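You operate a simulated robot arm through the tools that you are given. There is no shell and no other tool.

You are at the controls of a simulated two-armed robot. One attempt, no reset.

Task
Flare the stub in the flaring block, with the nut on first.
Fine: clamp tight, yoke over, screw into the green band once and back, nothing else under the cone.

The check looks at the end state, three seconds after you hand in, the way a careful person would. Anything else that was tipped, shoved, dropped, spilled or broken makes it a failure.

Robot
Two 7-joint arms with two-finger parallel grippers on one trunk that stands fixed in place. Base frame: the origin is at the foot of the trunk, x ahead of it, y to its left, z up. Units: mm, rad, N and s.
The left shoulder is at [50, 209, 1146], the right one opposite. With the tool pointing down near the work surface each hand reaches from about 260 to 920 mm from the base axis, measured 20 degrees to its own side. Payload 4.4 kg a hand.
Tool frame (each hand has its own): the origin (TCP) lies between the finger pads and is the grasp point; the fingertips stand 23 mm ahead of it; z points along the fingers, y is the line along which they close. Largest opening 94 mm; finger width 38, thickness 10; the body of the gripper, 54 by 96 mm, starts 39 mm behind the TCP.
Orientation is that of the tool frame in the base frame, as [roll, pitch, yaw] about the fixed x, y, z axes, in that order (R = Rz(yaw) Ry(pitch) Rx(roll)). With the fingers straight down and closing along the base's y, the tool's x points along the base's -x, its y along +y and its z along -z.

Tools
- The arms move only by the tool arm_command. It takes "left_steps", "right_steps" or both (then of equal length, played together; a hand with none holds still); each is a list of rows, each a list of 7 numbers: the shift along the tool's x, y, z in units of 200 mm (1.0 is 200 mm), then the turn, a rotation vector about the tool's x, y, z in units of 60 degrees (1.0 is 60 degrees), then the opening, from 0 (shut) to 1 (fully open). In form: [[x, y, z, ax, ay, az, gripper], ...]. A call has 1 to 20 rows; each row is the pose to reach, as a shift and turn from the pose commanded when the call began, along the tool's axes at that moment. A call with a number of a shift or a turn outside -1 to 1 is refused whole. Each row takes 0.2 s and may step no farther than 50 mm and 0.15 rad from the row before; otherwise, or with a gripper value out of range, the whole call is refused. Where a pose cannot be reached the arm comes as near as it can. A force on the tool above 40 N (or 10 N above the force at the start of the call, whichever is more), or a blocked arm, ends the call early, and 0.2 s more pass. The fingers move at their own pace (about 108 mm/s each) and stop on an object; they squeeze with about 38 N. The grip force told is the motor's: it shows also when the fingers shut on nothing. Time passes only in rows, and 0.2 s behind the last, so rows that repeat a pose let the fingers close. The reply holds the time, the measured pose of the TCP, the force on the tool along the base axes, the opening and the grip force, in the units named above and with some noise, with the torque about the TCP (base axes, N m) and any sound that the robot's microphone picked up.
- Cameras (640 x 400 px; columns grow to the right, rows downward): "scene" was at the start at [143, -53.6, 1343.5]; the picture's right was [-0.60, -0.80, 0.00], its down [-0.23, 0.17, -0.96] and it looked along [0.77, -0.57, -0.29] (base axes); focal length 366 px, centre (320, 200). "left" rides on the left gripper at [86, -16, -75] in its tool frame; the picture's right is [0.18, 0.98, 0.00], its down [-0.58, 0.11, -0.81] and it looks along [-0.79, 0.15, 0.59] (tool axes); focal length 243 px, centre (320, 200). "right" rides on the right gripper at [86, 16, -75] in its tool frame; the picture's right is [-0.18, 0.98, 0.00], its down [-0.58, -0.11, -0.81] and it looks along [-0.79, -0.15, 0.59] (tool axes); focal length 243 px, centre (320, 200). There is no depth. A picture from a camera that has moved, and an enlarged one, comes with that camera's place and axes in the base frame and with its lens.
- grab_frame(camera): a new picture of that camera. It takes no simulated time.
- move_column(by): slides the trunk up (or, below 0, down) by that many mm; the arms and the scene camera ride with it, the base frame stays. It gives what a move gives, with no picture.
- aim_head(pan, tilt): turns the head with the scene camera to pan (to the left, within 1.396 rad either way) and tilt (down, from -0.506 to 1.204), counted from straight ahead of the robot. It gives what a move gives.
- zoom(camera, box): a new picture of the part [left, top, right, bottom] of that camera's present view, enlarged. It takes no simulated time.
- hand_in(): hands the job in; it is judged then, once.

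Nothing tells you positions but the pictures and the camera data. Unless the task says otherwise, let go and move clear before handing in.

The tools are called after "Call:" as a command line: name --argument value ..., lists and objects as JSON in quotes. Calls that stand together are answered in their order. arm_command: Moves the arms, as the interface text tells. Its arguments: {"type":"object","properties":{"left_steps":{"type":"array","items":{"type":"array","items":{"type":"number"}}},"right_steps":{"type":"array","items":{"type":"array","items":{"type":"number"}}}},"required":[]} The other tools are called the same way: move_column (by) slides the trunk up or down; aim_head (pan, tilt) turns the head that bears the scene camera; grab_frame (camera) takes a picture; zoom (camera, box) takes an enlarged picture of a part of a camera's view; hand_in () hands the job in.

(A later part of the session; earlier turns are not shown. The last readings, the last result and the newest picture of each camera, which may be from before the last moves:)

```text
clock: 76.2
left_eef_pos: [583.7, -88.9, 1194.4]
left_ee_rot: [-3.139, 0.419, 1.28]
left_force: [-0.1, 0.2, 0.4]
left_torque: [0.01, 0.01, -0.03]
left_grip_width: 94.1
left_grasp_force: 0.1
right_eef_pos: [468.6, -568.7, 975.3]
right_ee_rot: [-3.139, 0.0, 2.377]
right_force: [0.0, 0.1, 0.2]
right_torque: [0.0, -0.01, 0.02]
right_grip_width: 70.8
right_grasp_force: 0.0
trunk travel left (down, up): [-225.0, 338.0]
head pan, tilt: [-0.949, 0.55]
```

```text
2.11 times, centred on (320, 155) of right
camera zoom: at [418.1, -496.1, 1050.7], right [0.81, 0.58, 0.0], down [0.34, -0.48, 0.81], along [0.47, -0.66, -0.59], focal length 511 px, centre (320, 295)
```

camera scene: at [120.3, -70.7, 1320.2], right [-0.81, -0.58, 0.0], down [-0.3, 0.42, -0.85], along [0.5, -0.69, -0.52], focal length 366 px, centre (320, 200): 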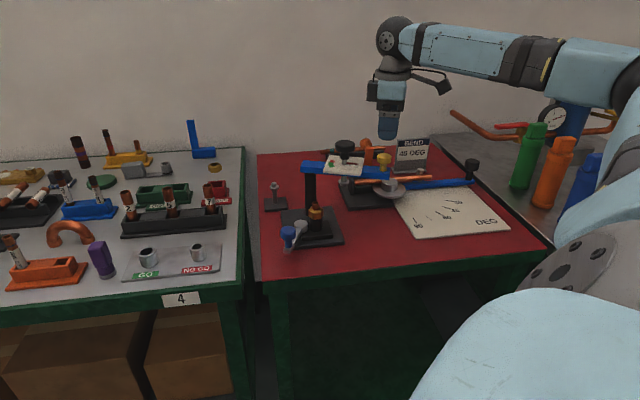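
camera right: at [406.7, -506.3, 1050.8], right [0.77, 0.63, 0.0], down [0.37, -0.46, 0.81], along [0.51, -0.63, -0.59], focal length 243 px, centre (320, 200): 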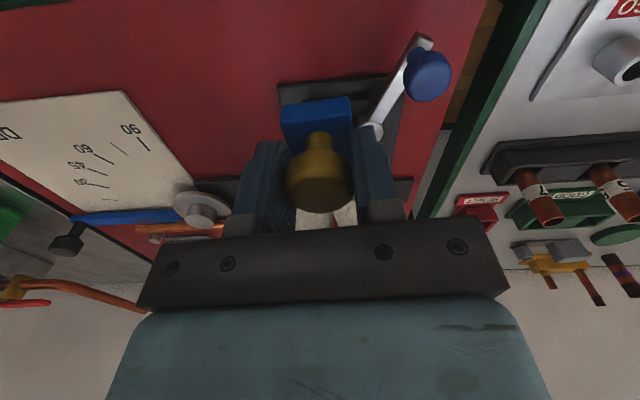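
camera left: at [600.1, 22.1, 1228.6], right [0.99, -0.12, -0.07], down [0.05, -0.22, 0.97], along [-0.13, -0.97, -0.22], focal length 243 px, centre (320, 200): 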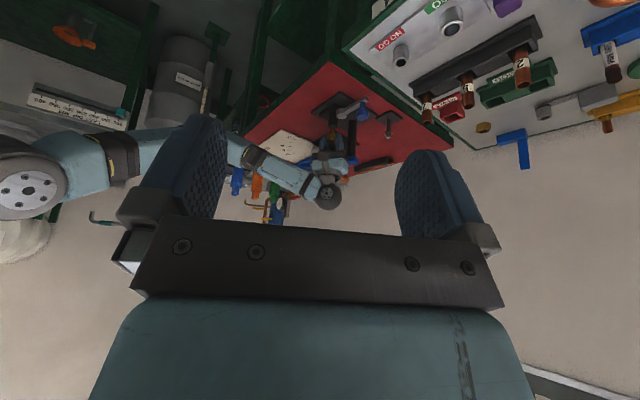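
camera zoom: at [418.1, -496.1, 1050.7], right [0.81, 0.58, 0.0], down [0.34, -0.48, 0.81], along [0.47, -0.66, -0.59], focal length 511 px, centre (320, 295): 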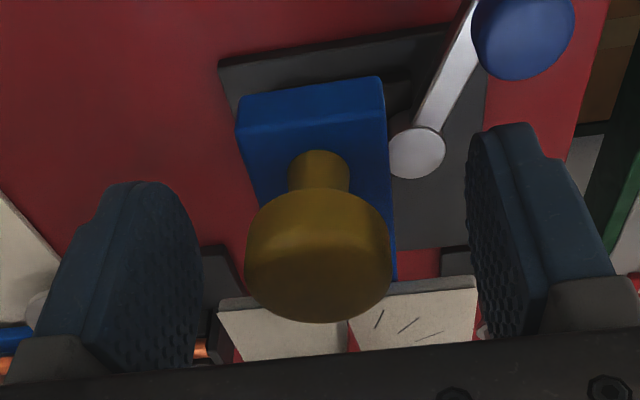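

The yoke stays over the tube. Raising the hand straight up and viewing the dial closely.

Call:
arm_command --right_steps '[[0, 0, -0.08, 0, 0, 0, 0.75], [0, 0, -0.2, 0, 0, 0, 0.75], [0, 0, -0.4, 0, 0, 0, 0.75], [0.2, 0, -0.5, 0, 0, 0, 0.75], [0.4, 0, -0.5, 0, 0, 0, 0.75], [0.6, 0, -0.5, 0, 0, 0, 0.75]]'

Call:
zoom --camera "left" --box '[325, 135, 375, 185]'

Call:
zoom --camera "scene" --box '[270, 130, 350, 220]'

Call:
grab_frame --camera "right"

```text
clock: 77.6
left_eef_pos: [582.5, -89.2, 1194.6]
left_ee_rot: [3.141, 0.418, 1.28]
left_force: [0.1, -0.5, -0.7]
left_torque: [0.02, 0.02, -0.01]
left_grip_width: 94.1
left_grasp_force: 0.0
right_eef_pos: [381.8, -484.2, 1075.5]
right_ee_rot: [-3.141, 0.001, 2.377]
right_force: [-0.6, 0.5, 0.7]
right_torque: [-0.05, 0.0, 0.01]
right_grip_width: 70.8
right_grasp_force: 0.0
trunk travel left (down, up): [-225.0, 338.0]
head pan, tilt: [-0.949, 0.55]
```

```text
8.00 times, centred on (350, 160) of left
camera zoom: at [600.0, 21.8, 1228.5], right [0.99, -0.12, -0.07], down [0.05, -0.23, 0.97], along [-0.13, -0.97, -0.22], focal length 1941 px, centre (80, 520)
```

zoom: 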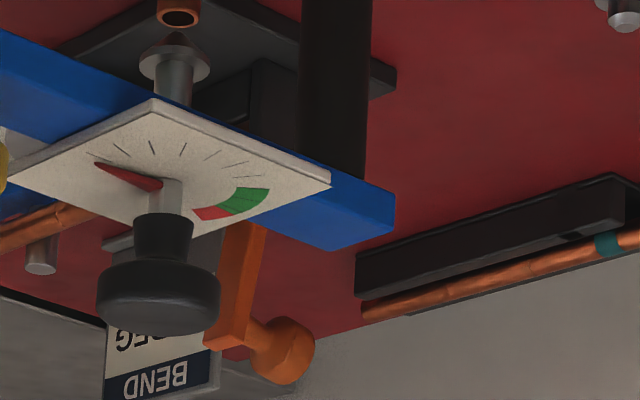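

```text
4.44 times, centred on (310, 175) of scene
camera zoom: at [119.6, -70.0, 1320.3], right [-0.81, -0.58, 0.0], down [-0.3, 0.42, -0.85], along [0.5, -0.69, -0.52], focal length 1627 px, centre (364, 311)
```

zoom: 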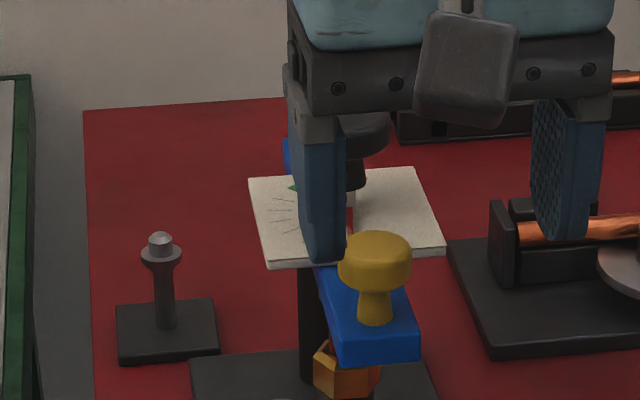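

```text
taken
camera right: at [330.6, -411.9, 1149.9], right [0.81, 0.58, 0.0], down [0.34, -0.48, 0.81], along [0.47, -0.66, -0.59], focal length 243 px, centre (320, 200)
```

right: 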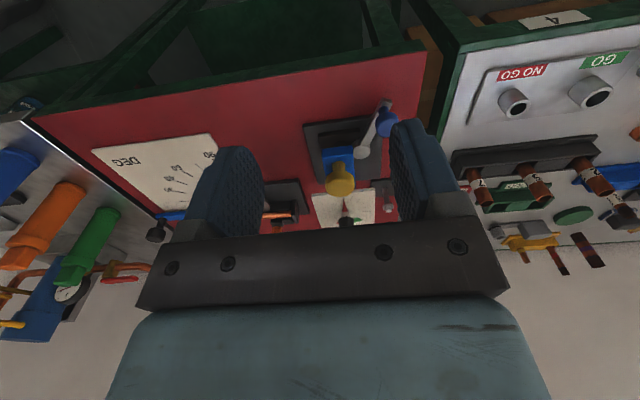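

The left camera sees the whole dial. Zooming in to measure needle and band angles.

Call:
zoom --camera "left" --box '[330, 143, 376, 172]'

```text
13.79 times, centred on (353, 158) of left
camera zoom: at [600.0, 21.8, 1228.5], right [0.99, -0.12, -0.07], down [0.05, -0.23, 0.97], along [-0.13, -0.97, -0.22], focal length 3346 px, centre (-135, 786)
```

zoom: 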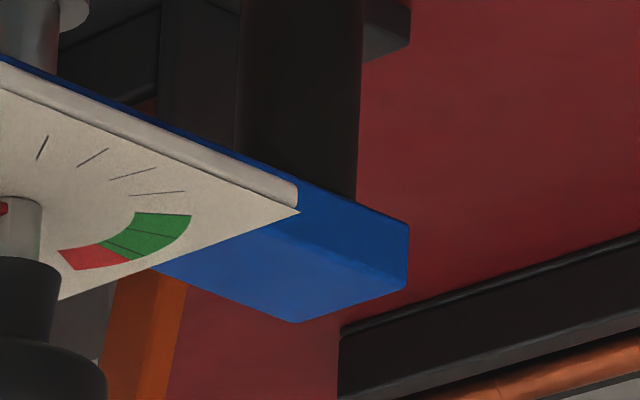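

Call:
zoom --camera "left" --box '[324, 143, 370, 172]'

Call:
zoom --camera "left" --box '[318, 140, 350, 168]'

```text
13.79 times, centred on (347, 158) of left
camera zoom: at [600.0, 21.8, 1228.5], right [0.99, -0.12, -0.07], down [0.05, -0.23, 0.97], along [-0.13, -0.97, -0.22], focal length 3346 px, centre (-52, 786)
```

zoom: 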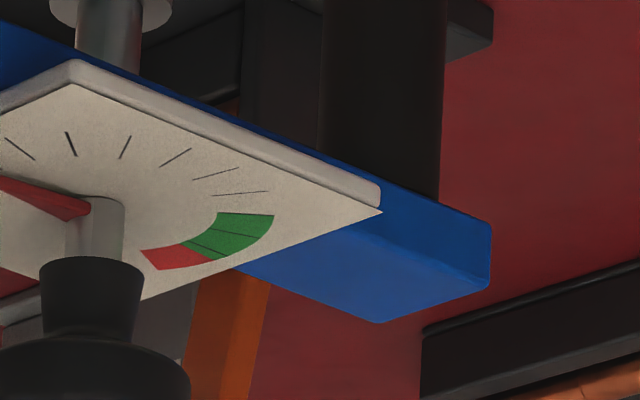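

```text
14.29 times, centred on (334, 154) of left
camera zoom: at [600.0, 21.8, 1228.5], right [0.99, -0.12, -0.07], down [0.05, -0.23, 0.97], along [-0.13, -0.97, -0.22], focal length 3466 px, centre (120, 857)
```

zoom: 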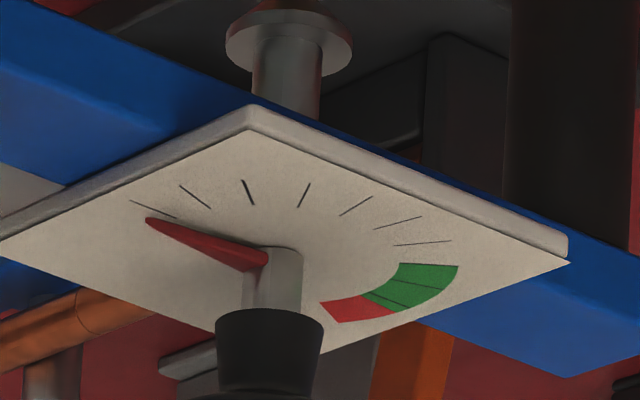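

Dial measured from the left camera: zero tick ≈130° bearing, ticks every ~18.5°, green runs ~131–176° of rotation, red beyond. I'll go above the black screw knob with the hand yawed so ~160° of clockwise turn stays in reach.

Call:
arm_command --right_steps '[[-0.1, -0.008, 0, 0, 0, -0.12, 0.8], [-0.2, -0.016, 0, 0, 0, -0.24, 0.8], [-0.305, -0.024, 0, 0, 0, -0.36, 0.8], [-0.407, -0.031, 0, 0, 0, -0.48, 0.8], [-0.5085, -0.039, 0, 0, 0, -0.6, 0.8]]'

Call:
arm_command --right_steps '[[-0.09, -0.057, 0.015, 0, 0, -0.1126, 0.8], [-0.18, -0.115, 0.03, 0, 0, -0.2252, 0.8], [-0.27, -0.172, 0.045, 0, 0, -0.3378, 0.8], [-0.36, -0.23, 0.06, 0, 0, -0.4504, 0.8], [-0.448, -0.287, 0.075, 0, 0, -0.563, 0.8], [-0.448, -0.287, 0.075, 0, 0, -0.563, 0.8]]'

Call:
grab_frame --camera "right"

Call:
zoom --camera "left" --box '[300, 120, 390, 210]'

```text
clock: 78.8
left_eef_pos: [583.2, -90.4, 1194.6]
left_ee_rot: [-3.14, 0.419, 1.283]
left_force: [-0.4, 1.3, 1.0]
left_torque: [0.0, 0.02, 0.0]
left_grip_width: 94.0
left_grasp_force: 0.1
right_eef_pos: [450.8, -560.6, 1074.2]
right_ee_rot: [-3.141, 0.0, 3.007]
right_force: [0.0, -0.6, -0.1]
right_torque: [-0.02, 0.02, 0.01]
right_grip_width: 75.2
right_grasp_force: 0.0
trunk travel left (down, up): [-225.0, 338.0]
head pan, tilt: [-0.949, 0.55]
```

```text
clock: 80.2
left_eef_pos: [583.4, -89.1, 1194.0]
left_ee_rot: [-3.142, 0.42, 1.282]
left_force: [-0.4, 0.4, -0.4]
left_torque: [0.0, 0.0, -0.02]
left_grip_width: 94.2
left_grasp_force: 0.2
right_eef_pos: [531.9, -629.0, 1061.2]
right_ee_rot: [-3.141, 0.0, -2.688]
right_force: [-0.2, 0.1, 0.1]
right_torque: [-0.01, -0.03, 0.01]
right_grip_width: 75.2
right_grasp_force: 0.4
trunk travel left (down, up): [-225.0, 338.0]
head pan, tilt: [-0.949, 0.55]
```

```text
taken
camera right: at [446.6, -651.9, 1136.3], right [-0.27, 0.96, 0.0], down [0.57, 0.16, 0.81], along [0.78, 0.21, -0.59], focal length 243 px, centre (320, 200)
```

right: 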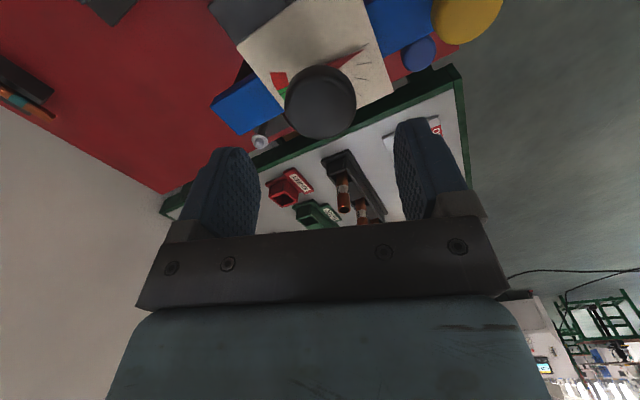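

```text
4.44 times, centred on (345, 165) of left
camera zoom: at [600.4, 21.1, 1228.3], right [0.99, -0.12, -0.08], down [0.05, -0.23, 0.97], along [-0.13, -0.97, -0.22], focal length 1078 px, centre (209, 356)
```

zoom: 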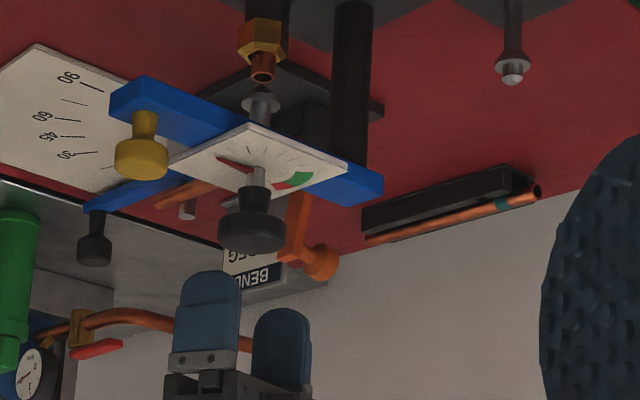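

I'm above the knob. Lowering partway to refine the centring.

Call:
arm_command --right_steps '[[0.005, 0.002, 0.07, 0, 0, 0, 0.8], [0.01, 0.003, 0.14, 0, 0, 0, 0.8], [0.01, 0.003, 0.16, 0, 0, 0, 0.8], [0.01, 0.003, 0.16, 0, 0, 0, 0.8]]'

Call:
zoom --camera "right" --box '[200, 60, 440, 250]'

Call:
zoom --camera "left" --box '[320, 135, 370, 195]'

Call:
zoom --camera "scene" --box '[270, 110, 360, 200]'

```text
clock: 81.2
left_eef_pos: [583.6, -87.7, 1194.8]
left_ee_rot: [-3.14, 0.42, 1.281]
left_force: [-1.0, 0.6, 0.3]
left_torque: [0.0, -0.01, -0.01]
left_grip_width: 93.9
left_grasp_force: 0.1
right_eef_pos: [528.6, -632.3, 1027.4]
right_ee_rot: [-3.14, 0.0, -2.69]
right_force: [0.0, 0.2, -0.9]
right_torque: [0.01, 0.01, 0.03]
right_grip_width: 75.4
right_grasp_force: 0.2
trunk travel left (down, up): [-225.0, 338.0]
head pan, tilt: [-0.949, 0.55]
```

```text
2.11 times, centred on (320, 155) of right
camera zoom: at [444.5, -653.7, 1103.1], right [-0.26, 0.96, 0.0], down [0.57, 0.16, 0.81], along [0.78, 0.21, -0.59], focal length 511 px, centre (320, 295)
```

zoom: 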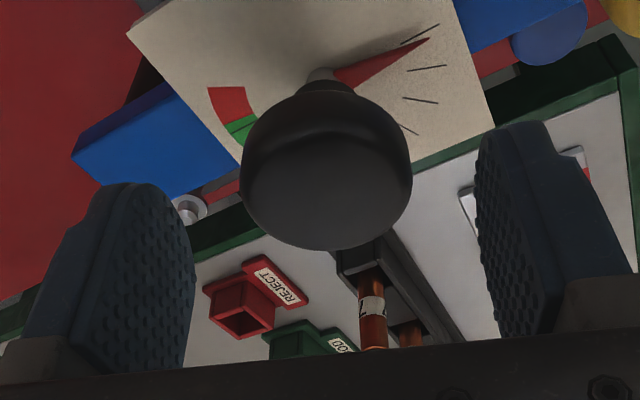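

```text
6.67 times, centred on (345, 165) of left
camera zoom: at [600.7, 20.9, 1228.1], right [0.99, -0.12, -0.08], down [0.05, -0.23, 0.97], along [-0.13, -0.97, -0.22], focal length 1618 px, centre (153, 433)
```

zoom: 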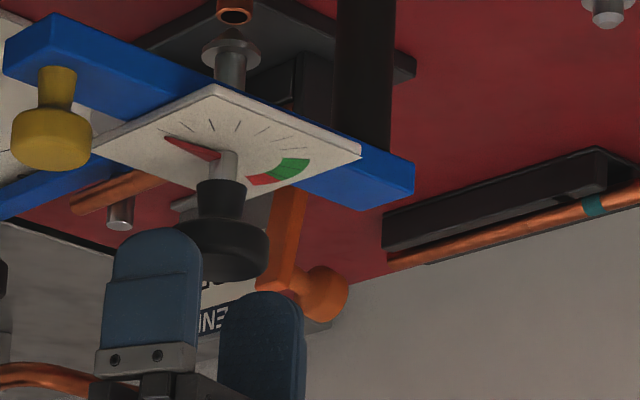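

```text
4.44 times, centred on (315, 155) of scene
camera zoom: at [120.3, -71.0, 1320.2], right [-0.81, -0.58, 0.0], down [-0.3, 0.42, -0.85], along [0.5, -0.69, -0.52], focal length 1627 px, centre (342, 400)
```

zoom: 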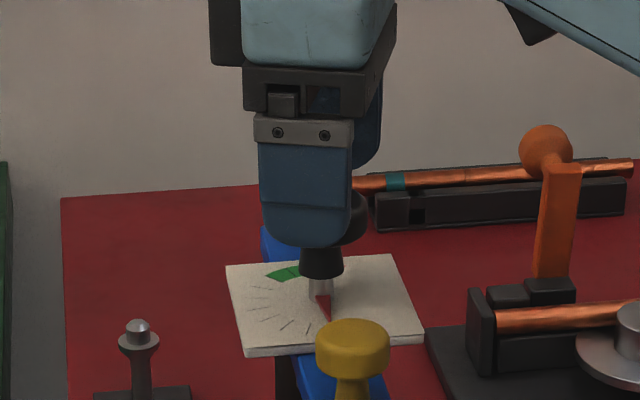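

Knob centre found at tool offset (−3.8, +1.1). Correcting and lowering around the knob.

Call:
arm_command --right_steps '[[-0.01, 0.003, 0.03, 0, 0, 0, 0.8], [-0.019, 0.005, 0.07, 0, 0, 0, 0.8], [-0.019, 0.005, 0.11, 0, 0, 0, 0.8], [-0.019, 0.005, 0.127, 0, 0, 0, 0.8], [-0.019, 0.005, 0.127, 0, 0, 0, 0.8]]'

Call:
zoom --camera "right" --box '[200, 60, 440, 250]'

Call:
zoom --camera "left" --box '[320, 135, 370, 195]'

```text
clock: 82.4
left_eef_pos: [583.8, -88.9, 1194.3]
left_ee_rot: [-3.139, 0.419, 1.281]
left_force: [0.4, -0.2, -0.5]
left_torque: [-0.03, -0.01, -0.02]
left_grip_width: 93.9
left_grasp_force: 0.1
right_eef_pos: [533.3, -628.1, 1003.5]
right_ee_rot: [-3.141, -0.001, -2.688]
right_force: [0.1, 1.0, 0.3]
right_torque: [0.0, 0.05, -0.01]
right_grip_width: 75.1
right_grasp_force: 0.2
trunk travel left (down, up): [-225.0, 338.0]
head pan, tilt: [-0.949, 0.55]
```

```text
2.11 times, centred on (320, 155) of right
camera zoom: at [448.4, -650.5, 1078.4], right [-0.26, 0.96, 0.0], down [0.57, 0.16, 0.81], along [0.78, 0.21, -0.59], focal length 511 px, centre (320, 295)
```

zoom: 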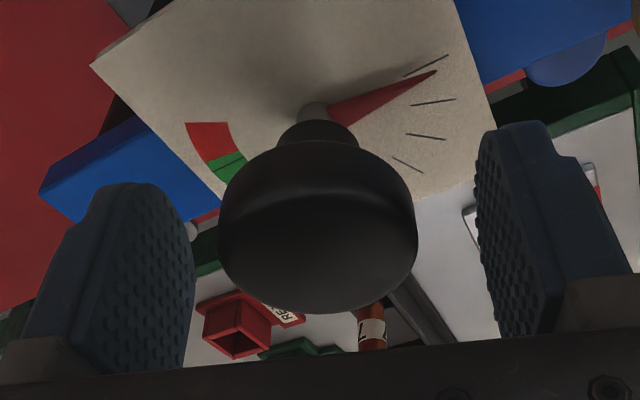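

```text
6.67 times, centred on (345, 165) of left
camera zoom: at [600.6, 21.0, 1228.1], right [0.99, -0.12, -0.08], down [0.05, -0.23, 0.97], along [-0.13, -0.97, -0.22], focal length 1618 px, centre (153, 433)
```

zoom: 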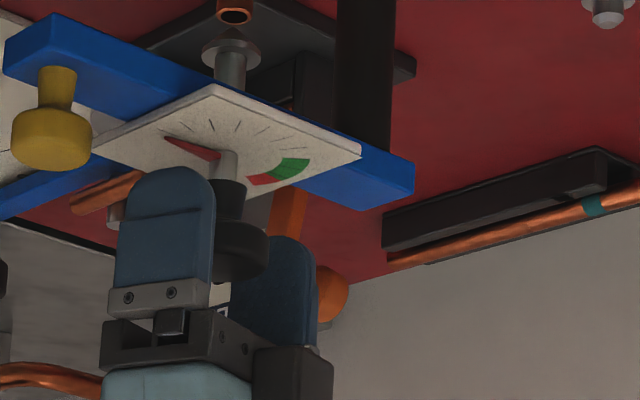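

Knob is centred between the pads. Closing on it.

Call:
arm_command --right_steps '[[0, 0, 0, 0, 0, 0, 0.6], [0, 0, 0, 0, 0, 0, 0.5], [0, 0, 0, 0, 0, 0, 0.4], [0, 0, 0, 0, 0, 0, 0.3], [0, 0, 0, 0, 0, 0, 0.3]]'

Call:
zoom --camera "left" --box '[320, 135, 370, 195]'

Call:
zoom --camera "right" --box '[200, 60, 440, 250]'

```text
clock: 83.6
left_eef_pos: [583.5, -89.1, 1195.4]
left_ee_rot: [-3.14, 0.42, 1.281]
left_force: [0.4, -0.7, -0.3]
left_torque: [0.01, 0.04, 0.0]
left_grip_width: 94.2
left_grasp_force: 0.0
right_eef_pos: [533.8, -627.2, 1003.6]
right_ee_rot: [-3.139, 0.0, -2.691]
right_force: [0.1, 0.4, 0.6]
right_torque: [-0.02, 0.01, -0.01]
right_grip_width: 43.3
right_grasp_force: 44.8
trunk travel left (down, up): [-225.0, 338.0]
head pan, tilt: [-0.949, 0.55]
```

```text
6.67 times, centred on (345, 165) of left
camera zoom: at [600.7, 20.9, 1228.1], right [0.99, -0.12, -0.08], down [0.05, -0.23, 0.97], along [-0.13, -0.97, -0.22], focal length 1618 px, centre (153, 433)
```

zoom: 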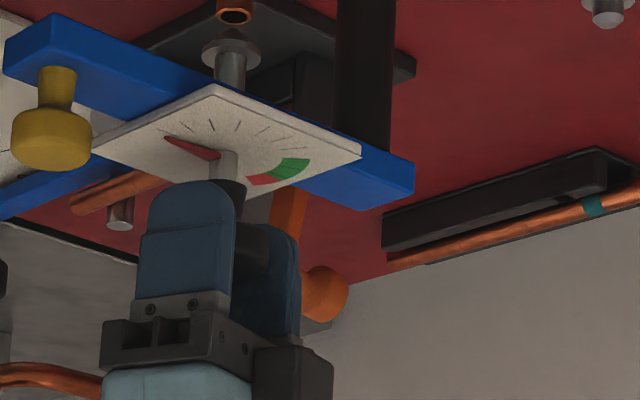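

```text
2.11 times, centred on (320, 155) of right
camera zoom: at [448.4, -650.4, 1078.3], right [-0.26, 0.96, 0.0], down [0.57, 0.16, 0.81], along [0.78, 0.21, -0.59], focal length 511 px, centre (320, 295)
```

zoom: 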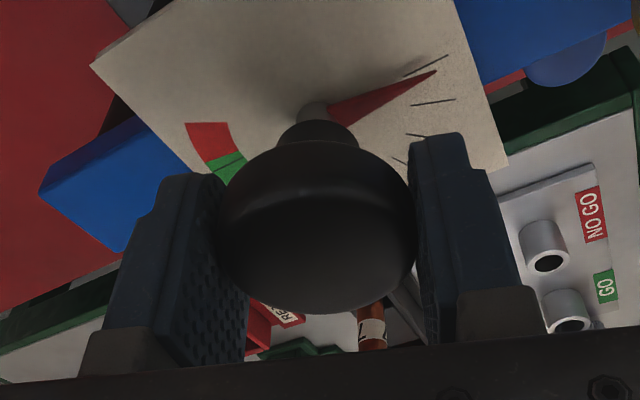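

Gripped with no side load; cone alignment unchanged. Turning the screw clockwise 18° as a test.

Call:
arm_command --right_steps '[[0, 0, 0, 0, 0, 0.1, 0.3], [0, 0, 0, 0, 0, 0.2, 0.3], [0, 0, 0, 0, 0, 0.3, 0.3], [0, 0, 0, 0, 0, 0.3, 0.3]]'

Call:
zoom --camera "left" --box '[318, 125, 358, 165]'

```text
clock: 84.6
left_eef_pos: [585.0, -89.2, 1194.1]
left_ee_rot: [-3.139, 0.42, 1.28]
left_force: [1.2, -0.9, -0.3]
left_torque: [0.0, 0.01, 0.01]
left_grip_width: 94.0
left_grasp_force: 0.0
right_eef_pos: [533.3, -628.5, 1002.7]
right_ee_rot: [-3.139, 0.0, -3.006]
right_force: [11.2, -12.1, 6.1]
right_torque: [-0.39, 0.25, 0.05]
right_grip_width: 43.2
right_grasp_force: 45.1
trunk travel left (down, up): [-225.0, 338.0]
head pan, tilt: [-0.949, 0.55]
```

```text
10.00 times, centred on (338, 145) of left
camera zoom: at [601.4, 20.3, 1227.7], right [0.99, -0.12, -0.08], down [0.05, -0.23, 0.97], along [-0.13, -0.97, -0.22], focal length 2426 px, centre (140, 750)
```

zoom: 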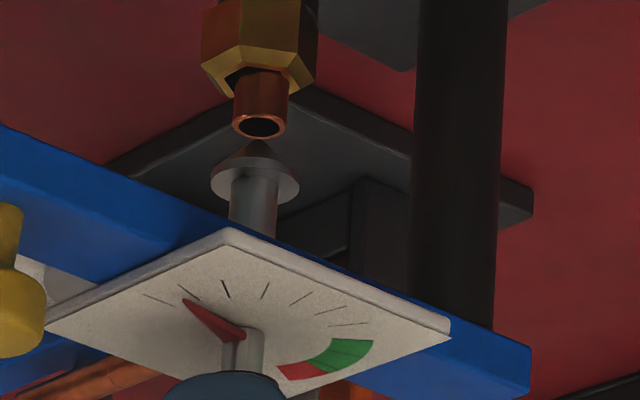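

The needle turns 1:1 with the knob (now on the second tick) and the cone is descending. I'll trim the lateral offset and continue 24° more.

Call:
arm_command --right_steps '[[-0.0047, -0.0062, 0, 0, 0, 0, 0.3], [-0.0047, -0.0062, 0.0, 0, 0, 0.1, 0.3], [-0.0047, -0.0062, 0.0, 0, 0, 0.2, 0.3], [-0.0047, -0.0062, 0.0, 0, 0, 0.3, 0.3], [-0.0047, -0.0062, 0.0, 0, 0, 0.4, 0.3], [-0.0047, -0.0062, 0.0, 0, 0, 0.4, 0.3]]'

Call:
zoom --camera "left" --box '[318, 125, 358, 165]'

```text
clock: 86.0
left_eef_pos: [584.4, -90.5, 1193.5]
left_ee_rot: [-3.14, 0.42, 1.282]
left_force: [-0.1, 0.9, -0.5]
left_torque: [0.04, 0.02, -0.02]
left_grip_width: 94.1
left_grasp_force: 0.1
right_eef_pos: [533.0, -630.5, 1003.6]
right_ee_rot: [-3.139, 0.002, 2.86]
right_force: [14.0, -15.3, 12.4]
right_torque: [-0.14, 0.36, 0.06]
right_grip_width: 43.4
right_grasp_force: 44.8
trunk travel left (down, up): [-225.0, 338.0]
head pan, tilt: [-0.949, 0.55]
```

```text
10.00 times, centred on (338, 145) of left
camera zoom: at [601.0, 20.6, 1227.9], right [0.99, -0.12, -0.08], down [0.05, -0.23, 0.97], along [-0.13, -0.97, -0.22], focal length 2426 px, centre (140, 750)
```

zoom: 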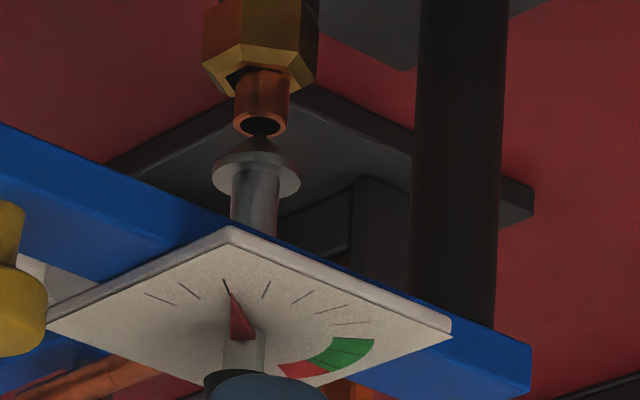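

Needle at ~42°. Trimming lateral/vertical load and continuing 36°.

Call:
arm_command --right_steps '[[-0.01, -0.006, -0.005, 0, 0, 0, 0.3], [-0.01, -0.006, -0.005, 0, 0, 0.1, 0.3], [-0.01, -0.006, -0.005, 0, 0, 0.2, 0.3], [-0.01, -0.006, -0.005, 0, 0, 0.3, 0.3], [-0.01, -0.006, -0.005, 0, 0, 0.4, 0.3], [-0.01, -0.006, -0.005, 0, 0, 0.5, 0.3], [-0.01, -0.006, -0.005, 0, 0, 0.6, 0.3], [-0.01, -0.006, -0.005, 0, 0, 0.6, 0.3]]'

Call:
zoom --camera "left" --box '[318, 125, 358, 165]'

```text
clock: 87.8
left_eef_pos: [582.5, -90.4, 1194.4]
left_ee_rot: [3.141, 0.418, 1.28]
left_force: [-0.8, 0.4, 0.4]
left_torque: [-0.04, 0.01, -0.01]
left_grip_width: 94.1
left_grasp_force: 0.1
right_eef_pos: [535.4, -633.2, 1004.0]
right_ee_rot: [-3.135, -0.003, 2.229]
right_force: [-15.8, -10.4, -6.5]
right_torque: [-0.13, 0.71, 0.1]
right_grip_width: 43.1
right_grasp_force: 44.9
trunk travel left (down, up): [-225.0, 338.0]
head pan, tilt: [-0.949, 0.55]
stopped in row 8 (right hand): the force on the tool passed its limit at 40 N (the readings are from after the stop); the commanded pose is now the measured one
```

```text
10.00 times, centred on (338, 145) of left
camera zoom: at [600.0, 19.8, 1229.0], right [0.99, -0.12, -0.07], down [0.05, -0.23, 0.97], along [-0.13, -0.97, -0.22], focal length 2426 px, centre (140, 750)
```

zoom: 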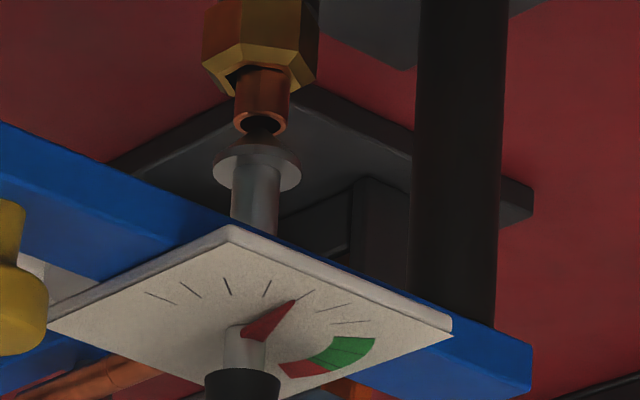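

Needle at ~76°, cone just entering the tube mouth. The knob axis is ~5 mm off my TCP, so I'll rotate about the real axis from here: unload and turn 36° more.

Call:
arm_command --right_steps '[[0.0007, -0.009, 0.0035, 0, 0, 0, 0.3], [0.0008, -0.0115, 0.0035, 0, 0, 0.1, 0.3], [0.0012, -0.014, 0.0035, 0, 0, 0.2, 0.3], [0.0018, -0.0164, 0.0035, 0, 0, 0.3, 0.3], [0.0027, -0.0188, 0.0035, 0, 0, 0.4, 0.3], [0.0027, -0.0188, 0.0035, 0, 0, 0.4, 0.3]]'

Call:
zoom --camera "left" --box '[318, 125, 358, 165]'

```text
clock: 89.2
left_eef_pos: [583.2, -90.5, 1194.7]
left_ee_rot: [-3.141, 0.417, 1.282]
left_force: [0.4, -0.1, -0.4]
left_torque: [0.01, 0.02, -0.03]
left_grip_width: 94.2
left_grasp_force: 0.0
right_eef_pos: [531.7, -634.6, 1004.9]
right_ee_rot: [-3.141, 0.002, 1.809]
right_force: [-1.3, -14.7, 3.8]
right_torque: [-0.17, -0.13, 0.03]
right_grip_width: 43.2
right_grasp_force: 44.8
trunk travel left (down, up): [-225.0, 338.0]
head pan, tilt: [-0.949, 0.55]
```

```text
10.00 times, centred on (338, 145) of left
camera zoom: at [600.2, 19.8, 1228.4], right [0.99, -0.12, -0.08], down [0.05, -0.23, 0.97], along [-0.13, -0.97, -0.22], focal length 2426 px, centre (140, 750)
```

zoom: 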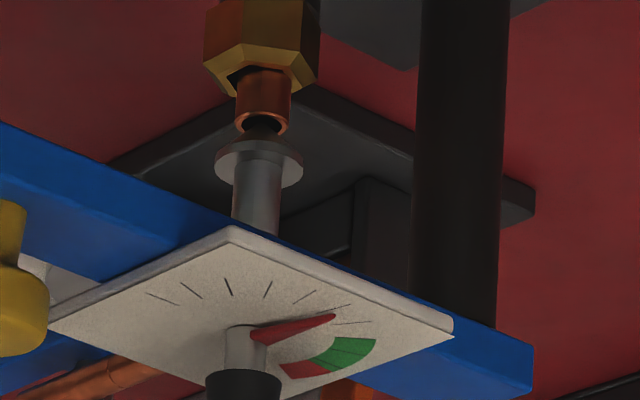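

Needle at ~102° and cone entering the bore. Trimming and turning 30° more (to ~132°, the edge of green).

Call:
arm_command --right_steps '[[-0.0072, -0.0023, -0.002, 0, 0, 0, 0.3], [-0.007, -0.0048, -0.002, 0, 0, 0.1, 0.3], [-0.0066, -0.0073, -0.002, 0, 0, 0.2, 0.3], [-0.006, -0.0097, -0.002, 0, 0, 0.3, 0.3], [-0.0051, -0.012, -0.002, 0, 0, 0.4, 0.3], [-0.0039, -0.0143, -0.002, 0, 0, 0.5, 0.3], [-0.0039, -0.0143, -0.002, 0, 0, 0.5, 0.3]]'

Call:
zoom --camera "left" --box '[318, 125, 358, 165]'

```text
clock: 90.8
left_eef_pos: [583.3, -89.5, 1194.9]
left_ee_rot: [3.14, 0.418, 1.28]
left_force: [-0.7, 0.0, -0.3]
left_torque: [0.01, -0.01, -0.01]
left_grip_width: 94.2
left_grasp_force: 0.0
right_eef_pos: [529.1, -634.5, 1004.2]
right_ee_rot: [-3.14, 0.003, 1.286]
right_force: [-14.1, 7.2, -13.7]
right_torque: [0.47, 0.05, 0.04]
right_grip_width: 43.1
right_grasp_force: 45.2
trunk travel left (down, up): [-225.0, 338.0]
head pan, tilt: [-0.949, 0.55]
```

```text
10.00 times, centred on (338, 145) of left
camera zoom: at [600.2, 20.5, 1228.3], right [0.99, -0.12, -0.08], down [0.05, -0.23, 0.97], along [-0.13, -0.97, -0.22], focal length 2426 px, centre (140, 750)
```

zoom: 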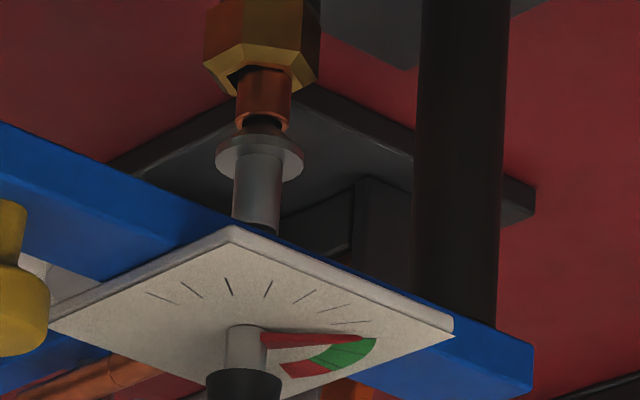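

The needle is right at the start of green (132°). Turning another 20° to reach mid-green, then I'll verify before backing off.

Call:
arm_command --right_steps '[[0.0014, -0.0077, 0.005, 0, 0, 0, 0.3], [0.0015, -0.0102, 0.005, 0, 0, 0.1, 0.3], [0.0019, -0.0127, 0.005, 0, 0, 0.2, 0.3], [0.0026, -0.0151, 0.005, 0, 0, 0.3, 0.3], [0.0029, -0.0159, 0.005, 0, 0, 0.3333, 0.3], [0.0029, -0.0159, 0.005, 0, 0, 0.3333, 0.3]]'

Call:
zoom --camera "left" --box '[318, 125, 358, 165]'

Call:
zoom --camera "left" --box '[325, 140, 360, 168]'

```text
clock: 92.2
left_eef_pos: [583.8, -88.2, 1193.9]
left_ee_rot: [-3.14, 0.42, 1.281]
left_force: [0.1, -0.8, -0.3]
left_torque: [-0.01, -0.02, 0.01]
left_grip_width: 93.7
left_grasp_force: 0.1
right_eef_pos: [527.8, -632.0, 1004.2]
right_ee_rot: [3.139, 0.001, 0.936]
right_force: [8.0, -6.2, 6.9]
right_torque: [0.07, -0.04, -0.02]
right_grip_width: 43.2
right_grasp_force: 44.7
trunk travel left (down, up): [-225.0, 338.0]
head pan, tilt: [-0.949, 0.55]
```

```text
10.00 times, centred on (338, 145) of left
camera zoom: at [600.9, 21.0, 1228.1], right [0.99, -0.12, -0.08], down [0.05, -0.23, 0.97], along [-0.13, -0.97, -0.22], focal length 2426 px, centre (140, 750)
```

zoom: 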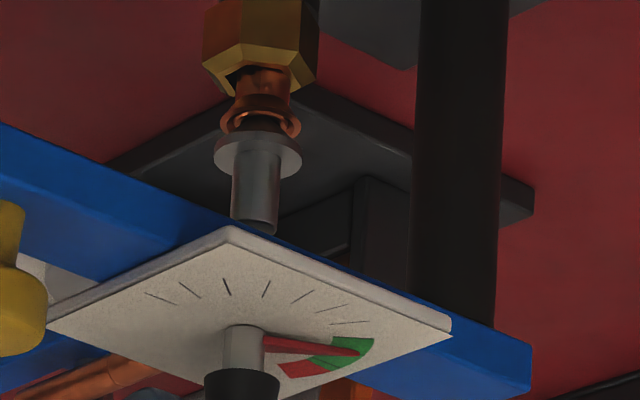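

```text
14.29 times, centred on (342, 154) of left
camera zoom: at [600.9, 21.0, 1228.1], right [0.99, -0.12, -0.08], down [0.05, -0.23, 0.97], along [-0.13, -0.97, -0.22], focal length 3466 px, centre (-1, 857)
```

zoom: 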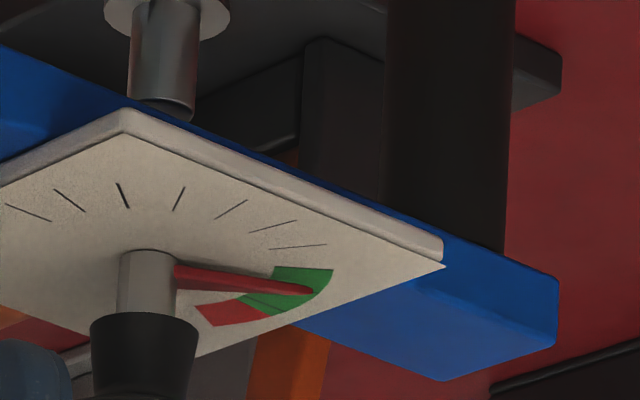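

The tube end has flared and the needle sits in the green band. Now backing the screw off counter-clockwise, rotating about the same axis.

Call:
arm_command --right_steps '[[0, 0.005, -0.003, 0, 0, 0, 0.3], [0.0001, 0.0075, -0.003, 0, 0, -0.1, 0.3], [0.0005, 0.01, -0.003, 0, 0, -0.2, 0.3], [0.0012, 0.0124, -0.003, 0, 0, -0.3, 0.3], [0.0021, 0.0148, -0.003, 0, 0, -0.4, 0.3], [0.0032, 0.017, -0.003, 0, 0, -0.5, 0.3], [0.0046, 0.0191, -0.003, 0, 0, -0.6, 0.3], [0.0046, 0.0191, -0.003, 0, 0, -0.6, 0.3]]'

Call:
zoom --camera "left" --box '[318, 125, 358, 165]'

```text
clock: 94.0
left_eef_pos: [583.8, -89.8, 1194.5]
left_ee_rot: [-3.141, 0.419, 1.282]
left_force: [0.0, -1.0, 1.7]
left_torque: [0.02, 0.02, 0.0]
left_grip_width: 94.0
left_grasp_force: 0.0
right_eef_pos: [530.7, -634.2, 1003.2]
right_ee_rot: [-3.141, 0.003, 1.568]
right_force: [-3.6, 0.8, -5.8]
right_torque: [-0.67, -0.09, 0.04]
right_grip_width: 43.1
right_grasp_force: 44.9
trunk travel left (down, up): [-225.0, 338.0]
head pan, tilt: [-0.949, 0.55]
```

```text
10.00 times, centred on (338, 145) of left
camera zoom: at [600.8, 20.6, 1228.0], right [0.99, -0.12, -0.08], down [0.05, -0.23, 0.97], along [-0.13, -0.97, -0.22], focal length 2426 px, centre (140, 750)
```

zoom: 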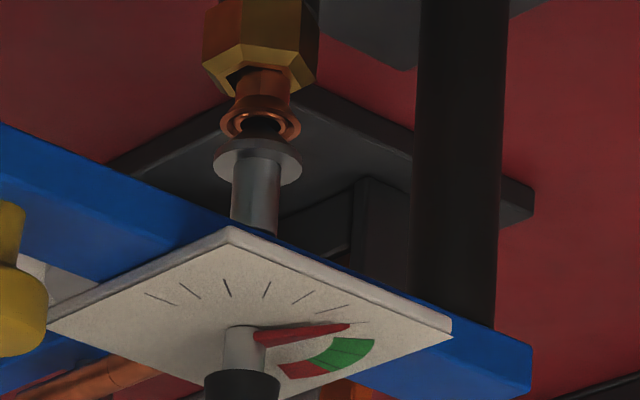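

Backing off nicely with the flare standing. Continuing 48° counter-clockwise.

Call:
arm_command --right_steps '[[0.0001, 0.0025, 0, 0, 0, -0.1, 0.3], [0.0005, 0.005, 0, 0, 0, -0.2, 0.3], [0.0012, 0.0074, 0, 0, 0, -0.3, 0.3], [0.0021, 0.0098, 0, 0, 0, -0.4, 0.3], [0.0032, 0.012, 0, 0, 0, -0.5, 0.3], [0.0046, 0.0141, 0, 0, 0, -0.6, 0.3], [0.0062, 0.0161, 0, 0, 0, -0.7, 0.3], [0.0079, 0.0178, 0, 0, 0, -0.8, 0.3], [0.0079, 0.0178, 0, 0, 0, -0.8, 0.3]]'

Call:
zoom --camera "left" --box '[318, 125, 358, 165]'

```text
clock: 96.0
left_eef_pos: [584.3, -90.6, 1194.0]
left_ee_rot: [-3.14, 0.421, 1.28]
left_force: [-0.4, 0.1, 0.5]
left_torque: [-0.01, -0.02, -0.01]
left_grip_width: 94.1
left_grasp_force: 0.1
right_eef_pos: [534.1, -634.1, 1004.0]
right_ee_rot: [-3.141, 0.0, 2.406]
right_force: [6.0, -2.5, 0.7]
right_torque: [-0.2, -0.39, -0.01]
right_grip_width: 43.1
right_grasp_force: 45.5
trunk travel left (down, up): [-225.0, 338.0]
head pan, tilt: [-0.949, 0.55]
```

```text
10.00 times, centred on (338, 145) of left
camera zoom: at [601.1, 20.9, 1227.8], right [0.99, -0.12, -0.08], down [0.05, -0.23, 0.97], along [-0.13, -0.97, -0.22], focal length 2426 px, centre (140, 750)
```

zoom: 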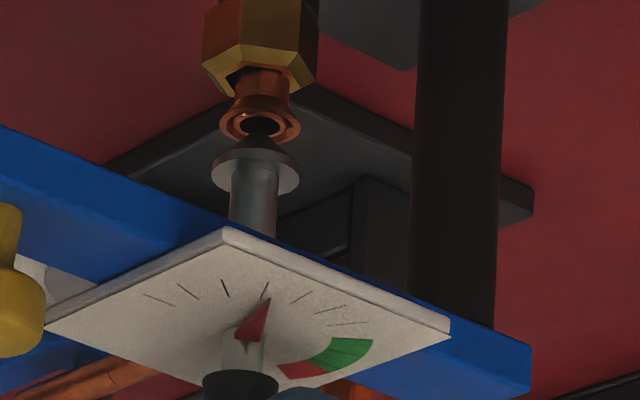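

Needle at ~66° and returning. Continuing another 48°.

Call:
arm_command --right_steps '[[0.0001, 0.0025, 0, 0, 0, -0.1, 0.3], [0.0005, 0.005, 0, 0, 0, -0.2, 0.3], [0.0012, 0.0074, 0, 0, 0, -0.3, 0.3], [0.0021, 0.0098, 0, 0, 0, -0.4, 0.3], [0.0032, 0.012, 0, 0, 0, -0.5, 0.3], [0.0046, 0.0141, 0, 0, 0, -0.6, 0.3], [0.0062, 0.0161, 0, 0, 0, -0.7, 0.3], [0.0079, 0.0178, 0, 0, 0, -0.8, 0.3], [0.0079, 0.0178, 0, 0, 0, -0.8, 0.3]]'

Call:
zoom --camera "left" --box '[318, 125, 358, 165]'

```text
clock: 98.0
left_eef_pos: [584.4, -89.3, 1194.4]
left_ee_rot: [-3.14, 0.419, 1.281]
left_force: [1.0, 0.5, 0.4]
left_torque: [0.02, 0.03, 0.02]
left_grip_width: 94.0
left_grasp_force: 0.1
right_eef_pos: [535.8, -629.9, 1003.2]
right_ee_rot: [-3.14, -0.001, -3.039]
right_force: [-0.7, 2.8, -0.7]
right_torque: [0.26, 0.0, -0.02]
right_grip_width: 43.3
right_grasp_force: 45.7
trunk travel left (down, up): [-225.0, 338.0]
head pan, tilt: [-0.949, 0.55]
```

```text
10.00 times, centred on (338, 145) of left
camera zoom: at [600.7, 21.1, 1228.0], right [0.99, -0.12, -0.08], down [0.05, -0.23, 0.97], along [-0.13, -0.97, -0.22], focal length 2426 px, centre (140, 750)
```

zoom: 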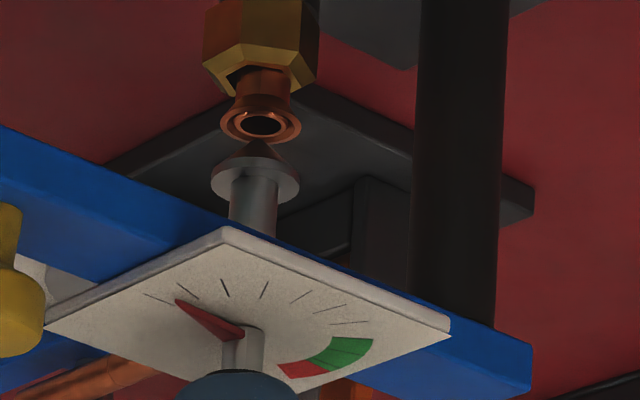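

Almost back to zero. Turning the last ~17°.

Call:
arm_command --right_steps '[[0.0001, 0.0025, 0, 0, 0, -0.1, 0.3], [0.0005, 0.005, 0, 0, 0, -0.2, 0.3], [0.001, 0.007, 0, 0, 0, -0.28, 0.3], [0.001, 0.007, 0, 0, 0, -0.28, 0.3]]'

Call:
zoom --camera "left" --box '[318, 125, 358, 165]'

Call:
zoom --camera "left" --box '[318, 140, 350, 168]'

```text
clock: 99.0
left_eef_pos: [584.6, -89.7, 1193.5]
left_ee_rot: [-3.14, 0.419, 1.281]
left_force: [-1.0, 0.1, -0.3]
left_torque: [-0.01, 0.01, 0.0]
left_grip_width: 93.9
left_grasp_force: 0.0
right_eef_pos: [533.8, -629.3, 1004.0]
right_ee_rot: [-3.14, -0.003, -2.747]
right_force: [-3.4, 0.9, -4.9]
right_torque: [-0.23, -0.09, -0.54]
right_grip_width: 42.8
right_grasp_force: 45.6
trunk travel left (down, up): [-225.0, 338.0]
head pan, tilt: [-0.949, 0.55]
```

```text
10.00 times, centred on (338, 145) of left
camera zoom: at [600.6, 20.7, 1228.1], right [0.99, -0.12, -0.08], down [0.05, -0.23, 0.97], along [-0.13, -0.97, -0.22], focal length 2426 px, centre (140, 750)
```

zoom: 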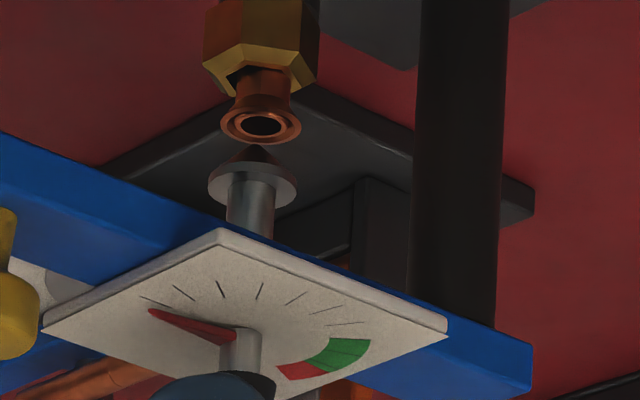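

```text
14.29 times, centred on (334, 154) of left
camera zoom: at [600.6, 20.7, 1228.1], right [0.99, -0.12, -0.08], down [0.05, -0.23, 0.97], along [-0.13, -0.97, -0.22], focal length 3466 px, centre (120, 857)
```

zoom: 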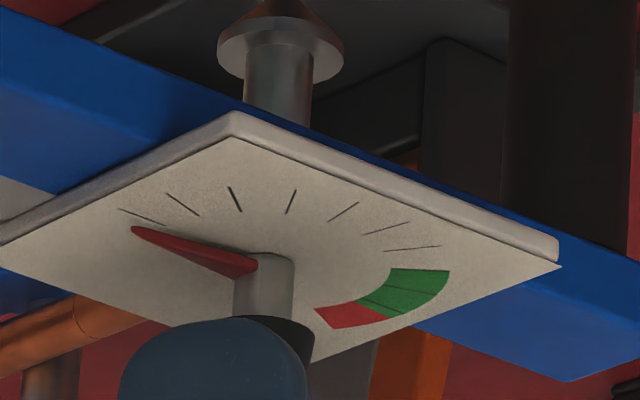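

Screw is back at zero and the flare is clearly formed. The reaction at the zero stop nudged the yoke slightly; I'll relax the twist by ~2° and check alignment.

Call:
arm_command --right_steps '[[0, 0, 0, 0, 0, 0.02, 0.3], [0, 0, 0, 0, 0, 0.04, 0.3], [0, 0, 0, 0, 0, 0.04, 0.3]]'

Call:
zoom --camera "left" --box '[318, 125, 358, 165]'

```text
clock: 99.8
left_eef_pos: [583.1, -89.2, 1193.9]
left_ee_rot: [-3.139, 0.419, 1.28]
left_force: [0.2, 0.5, -0.3]
left_torque: [0.0, 0.01, 0.01]
left_grip_width: 94.0
left_grasp_force: 0.1
right_eef_pos: [535.1, -628.4, 1003.6]
right_ee_rot: [-3.14, -0.003, -2.791]
right_force: [4.2, 1.1, -0.8]
right_torque: [-0.14, 0.52, 0.01]
right_grip_width: 43.2
right_grasp_force: 45.2
trunk travel left (down, up): [-225.0, 338.0]
head pan, tilt: [-0.949, 0.55]
```

```text
10.00 times, centred on (338, 145) of left
camera zoom: at [601.2, 21.1, 1227.7], right [0.99, -0.12, -0.08], down [0.05, -0.23, 0.97], along [-0.13, -0.97, -0.22], focal length 2426 px, centre (140, 750)
```

zoom: 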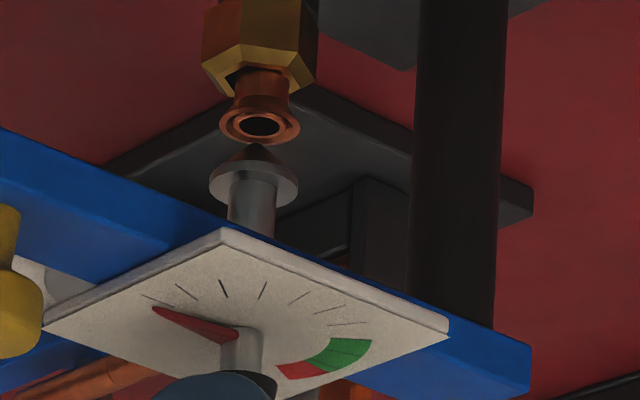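

The cone is aligned over the flare and the needle is at zero. Opening the fingers and lifting away.

Call:
arm_command --right_steps '[[0, 0, 0, 0, 0, 0, 0.5], [0, 0, 0, 0, 0, 0, 0.6], [0, 0, 0, 0, 0, 0, 0.75], [0, 0, 0, 0, 0, 0, 0.8], [0, 0, -0.1, 0, 0, 0, 0.8], [0, 0, -0.25, 0, 0, 0, 0.8], [0, 0, -0.45, 0, 0, 0, 0.8], [0, 0, -0.45, 0, 0, 0, 0.8]]'

Call:
zoom --camera "left" --box '[310, 110, 380, 180]'

Call:
zoom --camera "left" --box '[335, 120, 359, 145]'

```text
clock: 101.6
left_eef_pos: [584.1, -90.0, 1194.1]
left_ee_rot: [-3.138, 0.418, 1.282]
left_force: [-0.4, -0.3, 0.0]
left_torque: [0.01, 0.01, 0.01]
left_grip_width: 93.6
left_grasp_force: 0.1
right_eef_pos: [535.9, -629.5, 1089.1]
right_ee_rot: [3.14, 0.0, -2.791]
right_force: [-0.3, -0.7, 0.0]
right_torque: [0.02, 0.01, 0.03]
right_grip_width: 75.4
right_grasp_force: 0.0
trunk travel left (down, up): [-225.0, 338.0]
head pan, tilt: [-0.949, 0.55]
```

```text
5.71 times, centred on (345, 145) of left
camera zoom: at [601.1, 20.2, 1227.8], right [0.99, -0.12, -0.08], down [0.05, -0.23, 0.97], along [-0.13, -0.97, -0.22], focal length 1386 px, centre (177, 514)
```

zoom: 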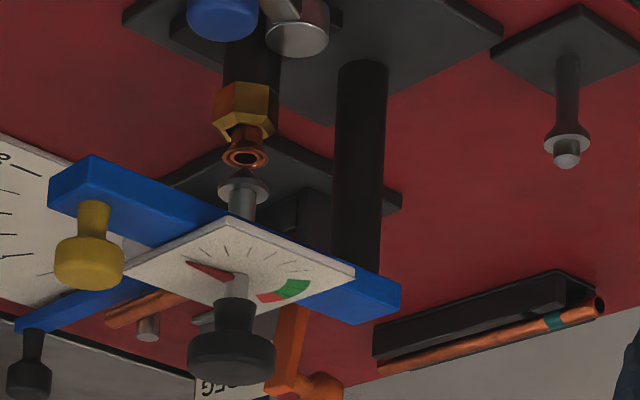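

```text
16.00 times, centred on (347, 132) of left
camera zoom: at [601.1, 20.2, 1227.8], right [0.99, -0.12, -0.08], down [0.05, -0.23, 0.97], along [-0.13, -0.97, -0.22], focal length 3882 px, centre (-112, 1280)
```

zoom: 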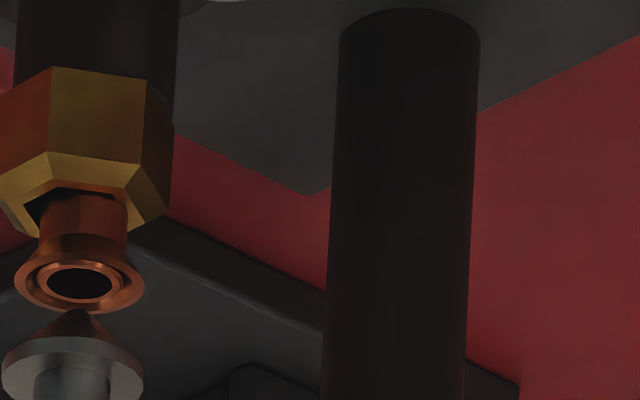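

The flare is formed, nut below it, cone clear above. Moving the right hand back and inspecting the whole area, including the clamp lever.

Call:
arm_command --right_steps '[[0.0, 0.0, -0.15, 0, 0, 0, 0.8], [0.05, 0.2, -0.25, 0, 0, 0, 0.8], [0.1, 0.4, -0.35, 0, 0, 0, 0.8], [0.15, 0.6, -0.4, 0, 0, 0, 0.8], [0.2, 0.8, -0.45, 0, 0, 0, 0.8], [0.2365, 0.98, -0.45, 0, 0, 0, 0.8], [0.2365, 0.98, -0.45, 0, 0, 0, 0.8]]'

Call:
grab_frame --camera "scene"

Call:
zoom --camera "scene" --box '[250, 130, 410, 260]'

Call:
zoom --camera "scene" --box '[270, 170, 345, 250]'

```text
clock: 103.2
left_eef_pos: [584.4, -89.3, 1193.9]
left_ee_rot: [-3.139, 0.421, 1.281]
left_force: [1.2, -0.7, 0.0]
left_torque: [0.01, 0.03, -0.01]
left_grip_width: 94.1
left_grasp_force: 0.0
right_eef_pos: [423.5, -461.2, 1184.0]
right_ee_rot: [-3.14, -0.003, -2.79]
right_force: [-0.2, -0.7, -0.1]
right_torque: [0.03, -0.01, -0.01]
right_grip_width: 74.8
right_grasp_force: 0.0
trunk travel left (down, up): [-225.0, 338.0]
head pan, tilt: [-0.949, 0.55]
```

```text
taken
camera scene: at [120.2, -71.2, 1320.2], right [-0.81, -0.58, 0.0], down [-0.3, 0.42, -0.85], along [0.5, -0.69, -0.52], focal length 366 px, centre (320, 200)
```

scene: 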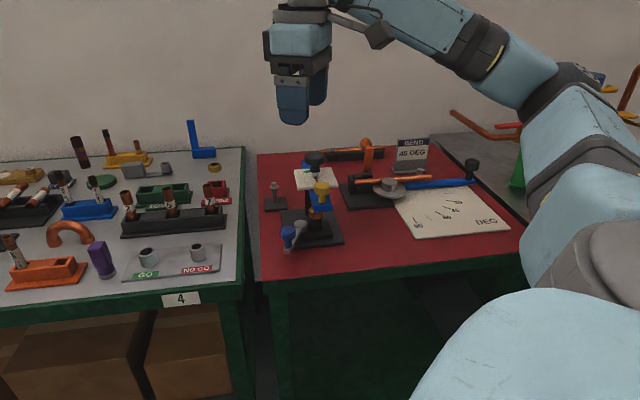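

```text
3.08 times, centred on (330, 195) of scene
camera zoom: at [120.2, -71.2, 1320.2], right [-0.81, -0.58, 0.0], down [-0.3, 0.42, -0.85], along [0.5, -0.69, -0.52], focal length 1127 px, centre (289, 215)
```

zoom: 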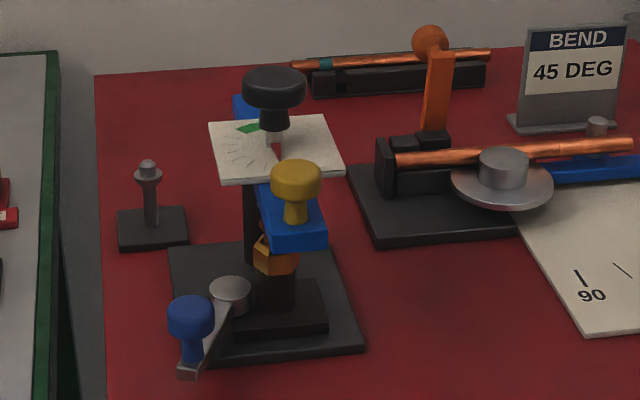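

```text
5.00 times, centred on (308, 210) of scene
camera zoom: at [120.2, -71.2, 1320.2], right [-0.81, -0.58, 0.0], down [-0.3, 0.42, -0.85], along [0.5, -0.69, -0.52], focal length 1831 px, centre (382, 150)
```

zoom: 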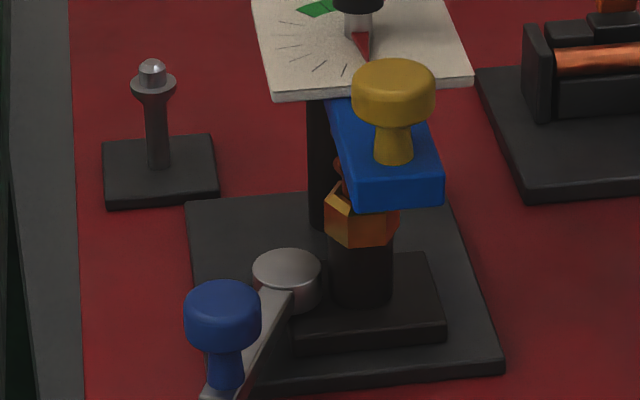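

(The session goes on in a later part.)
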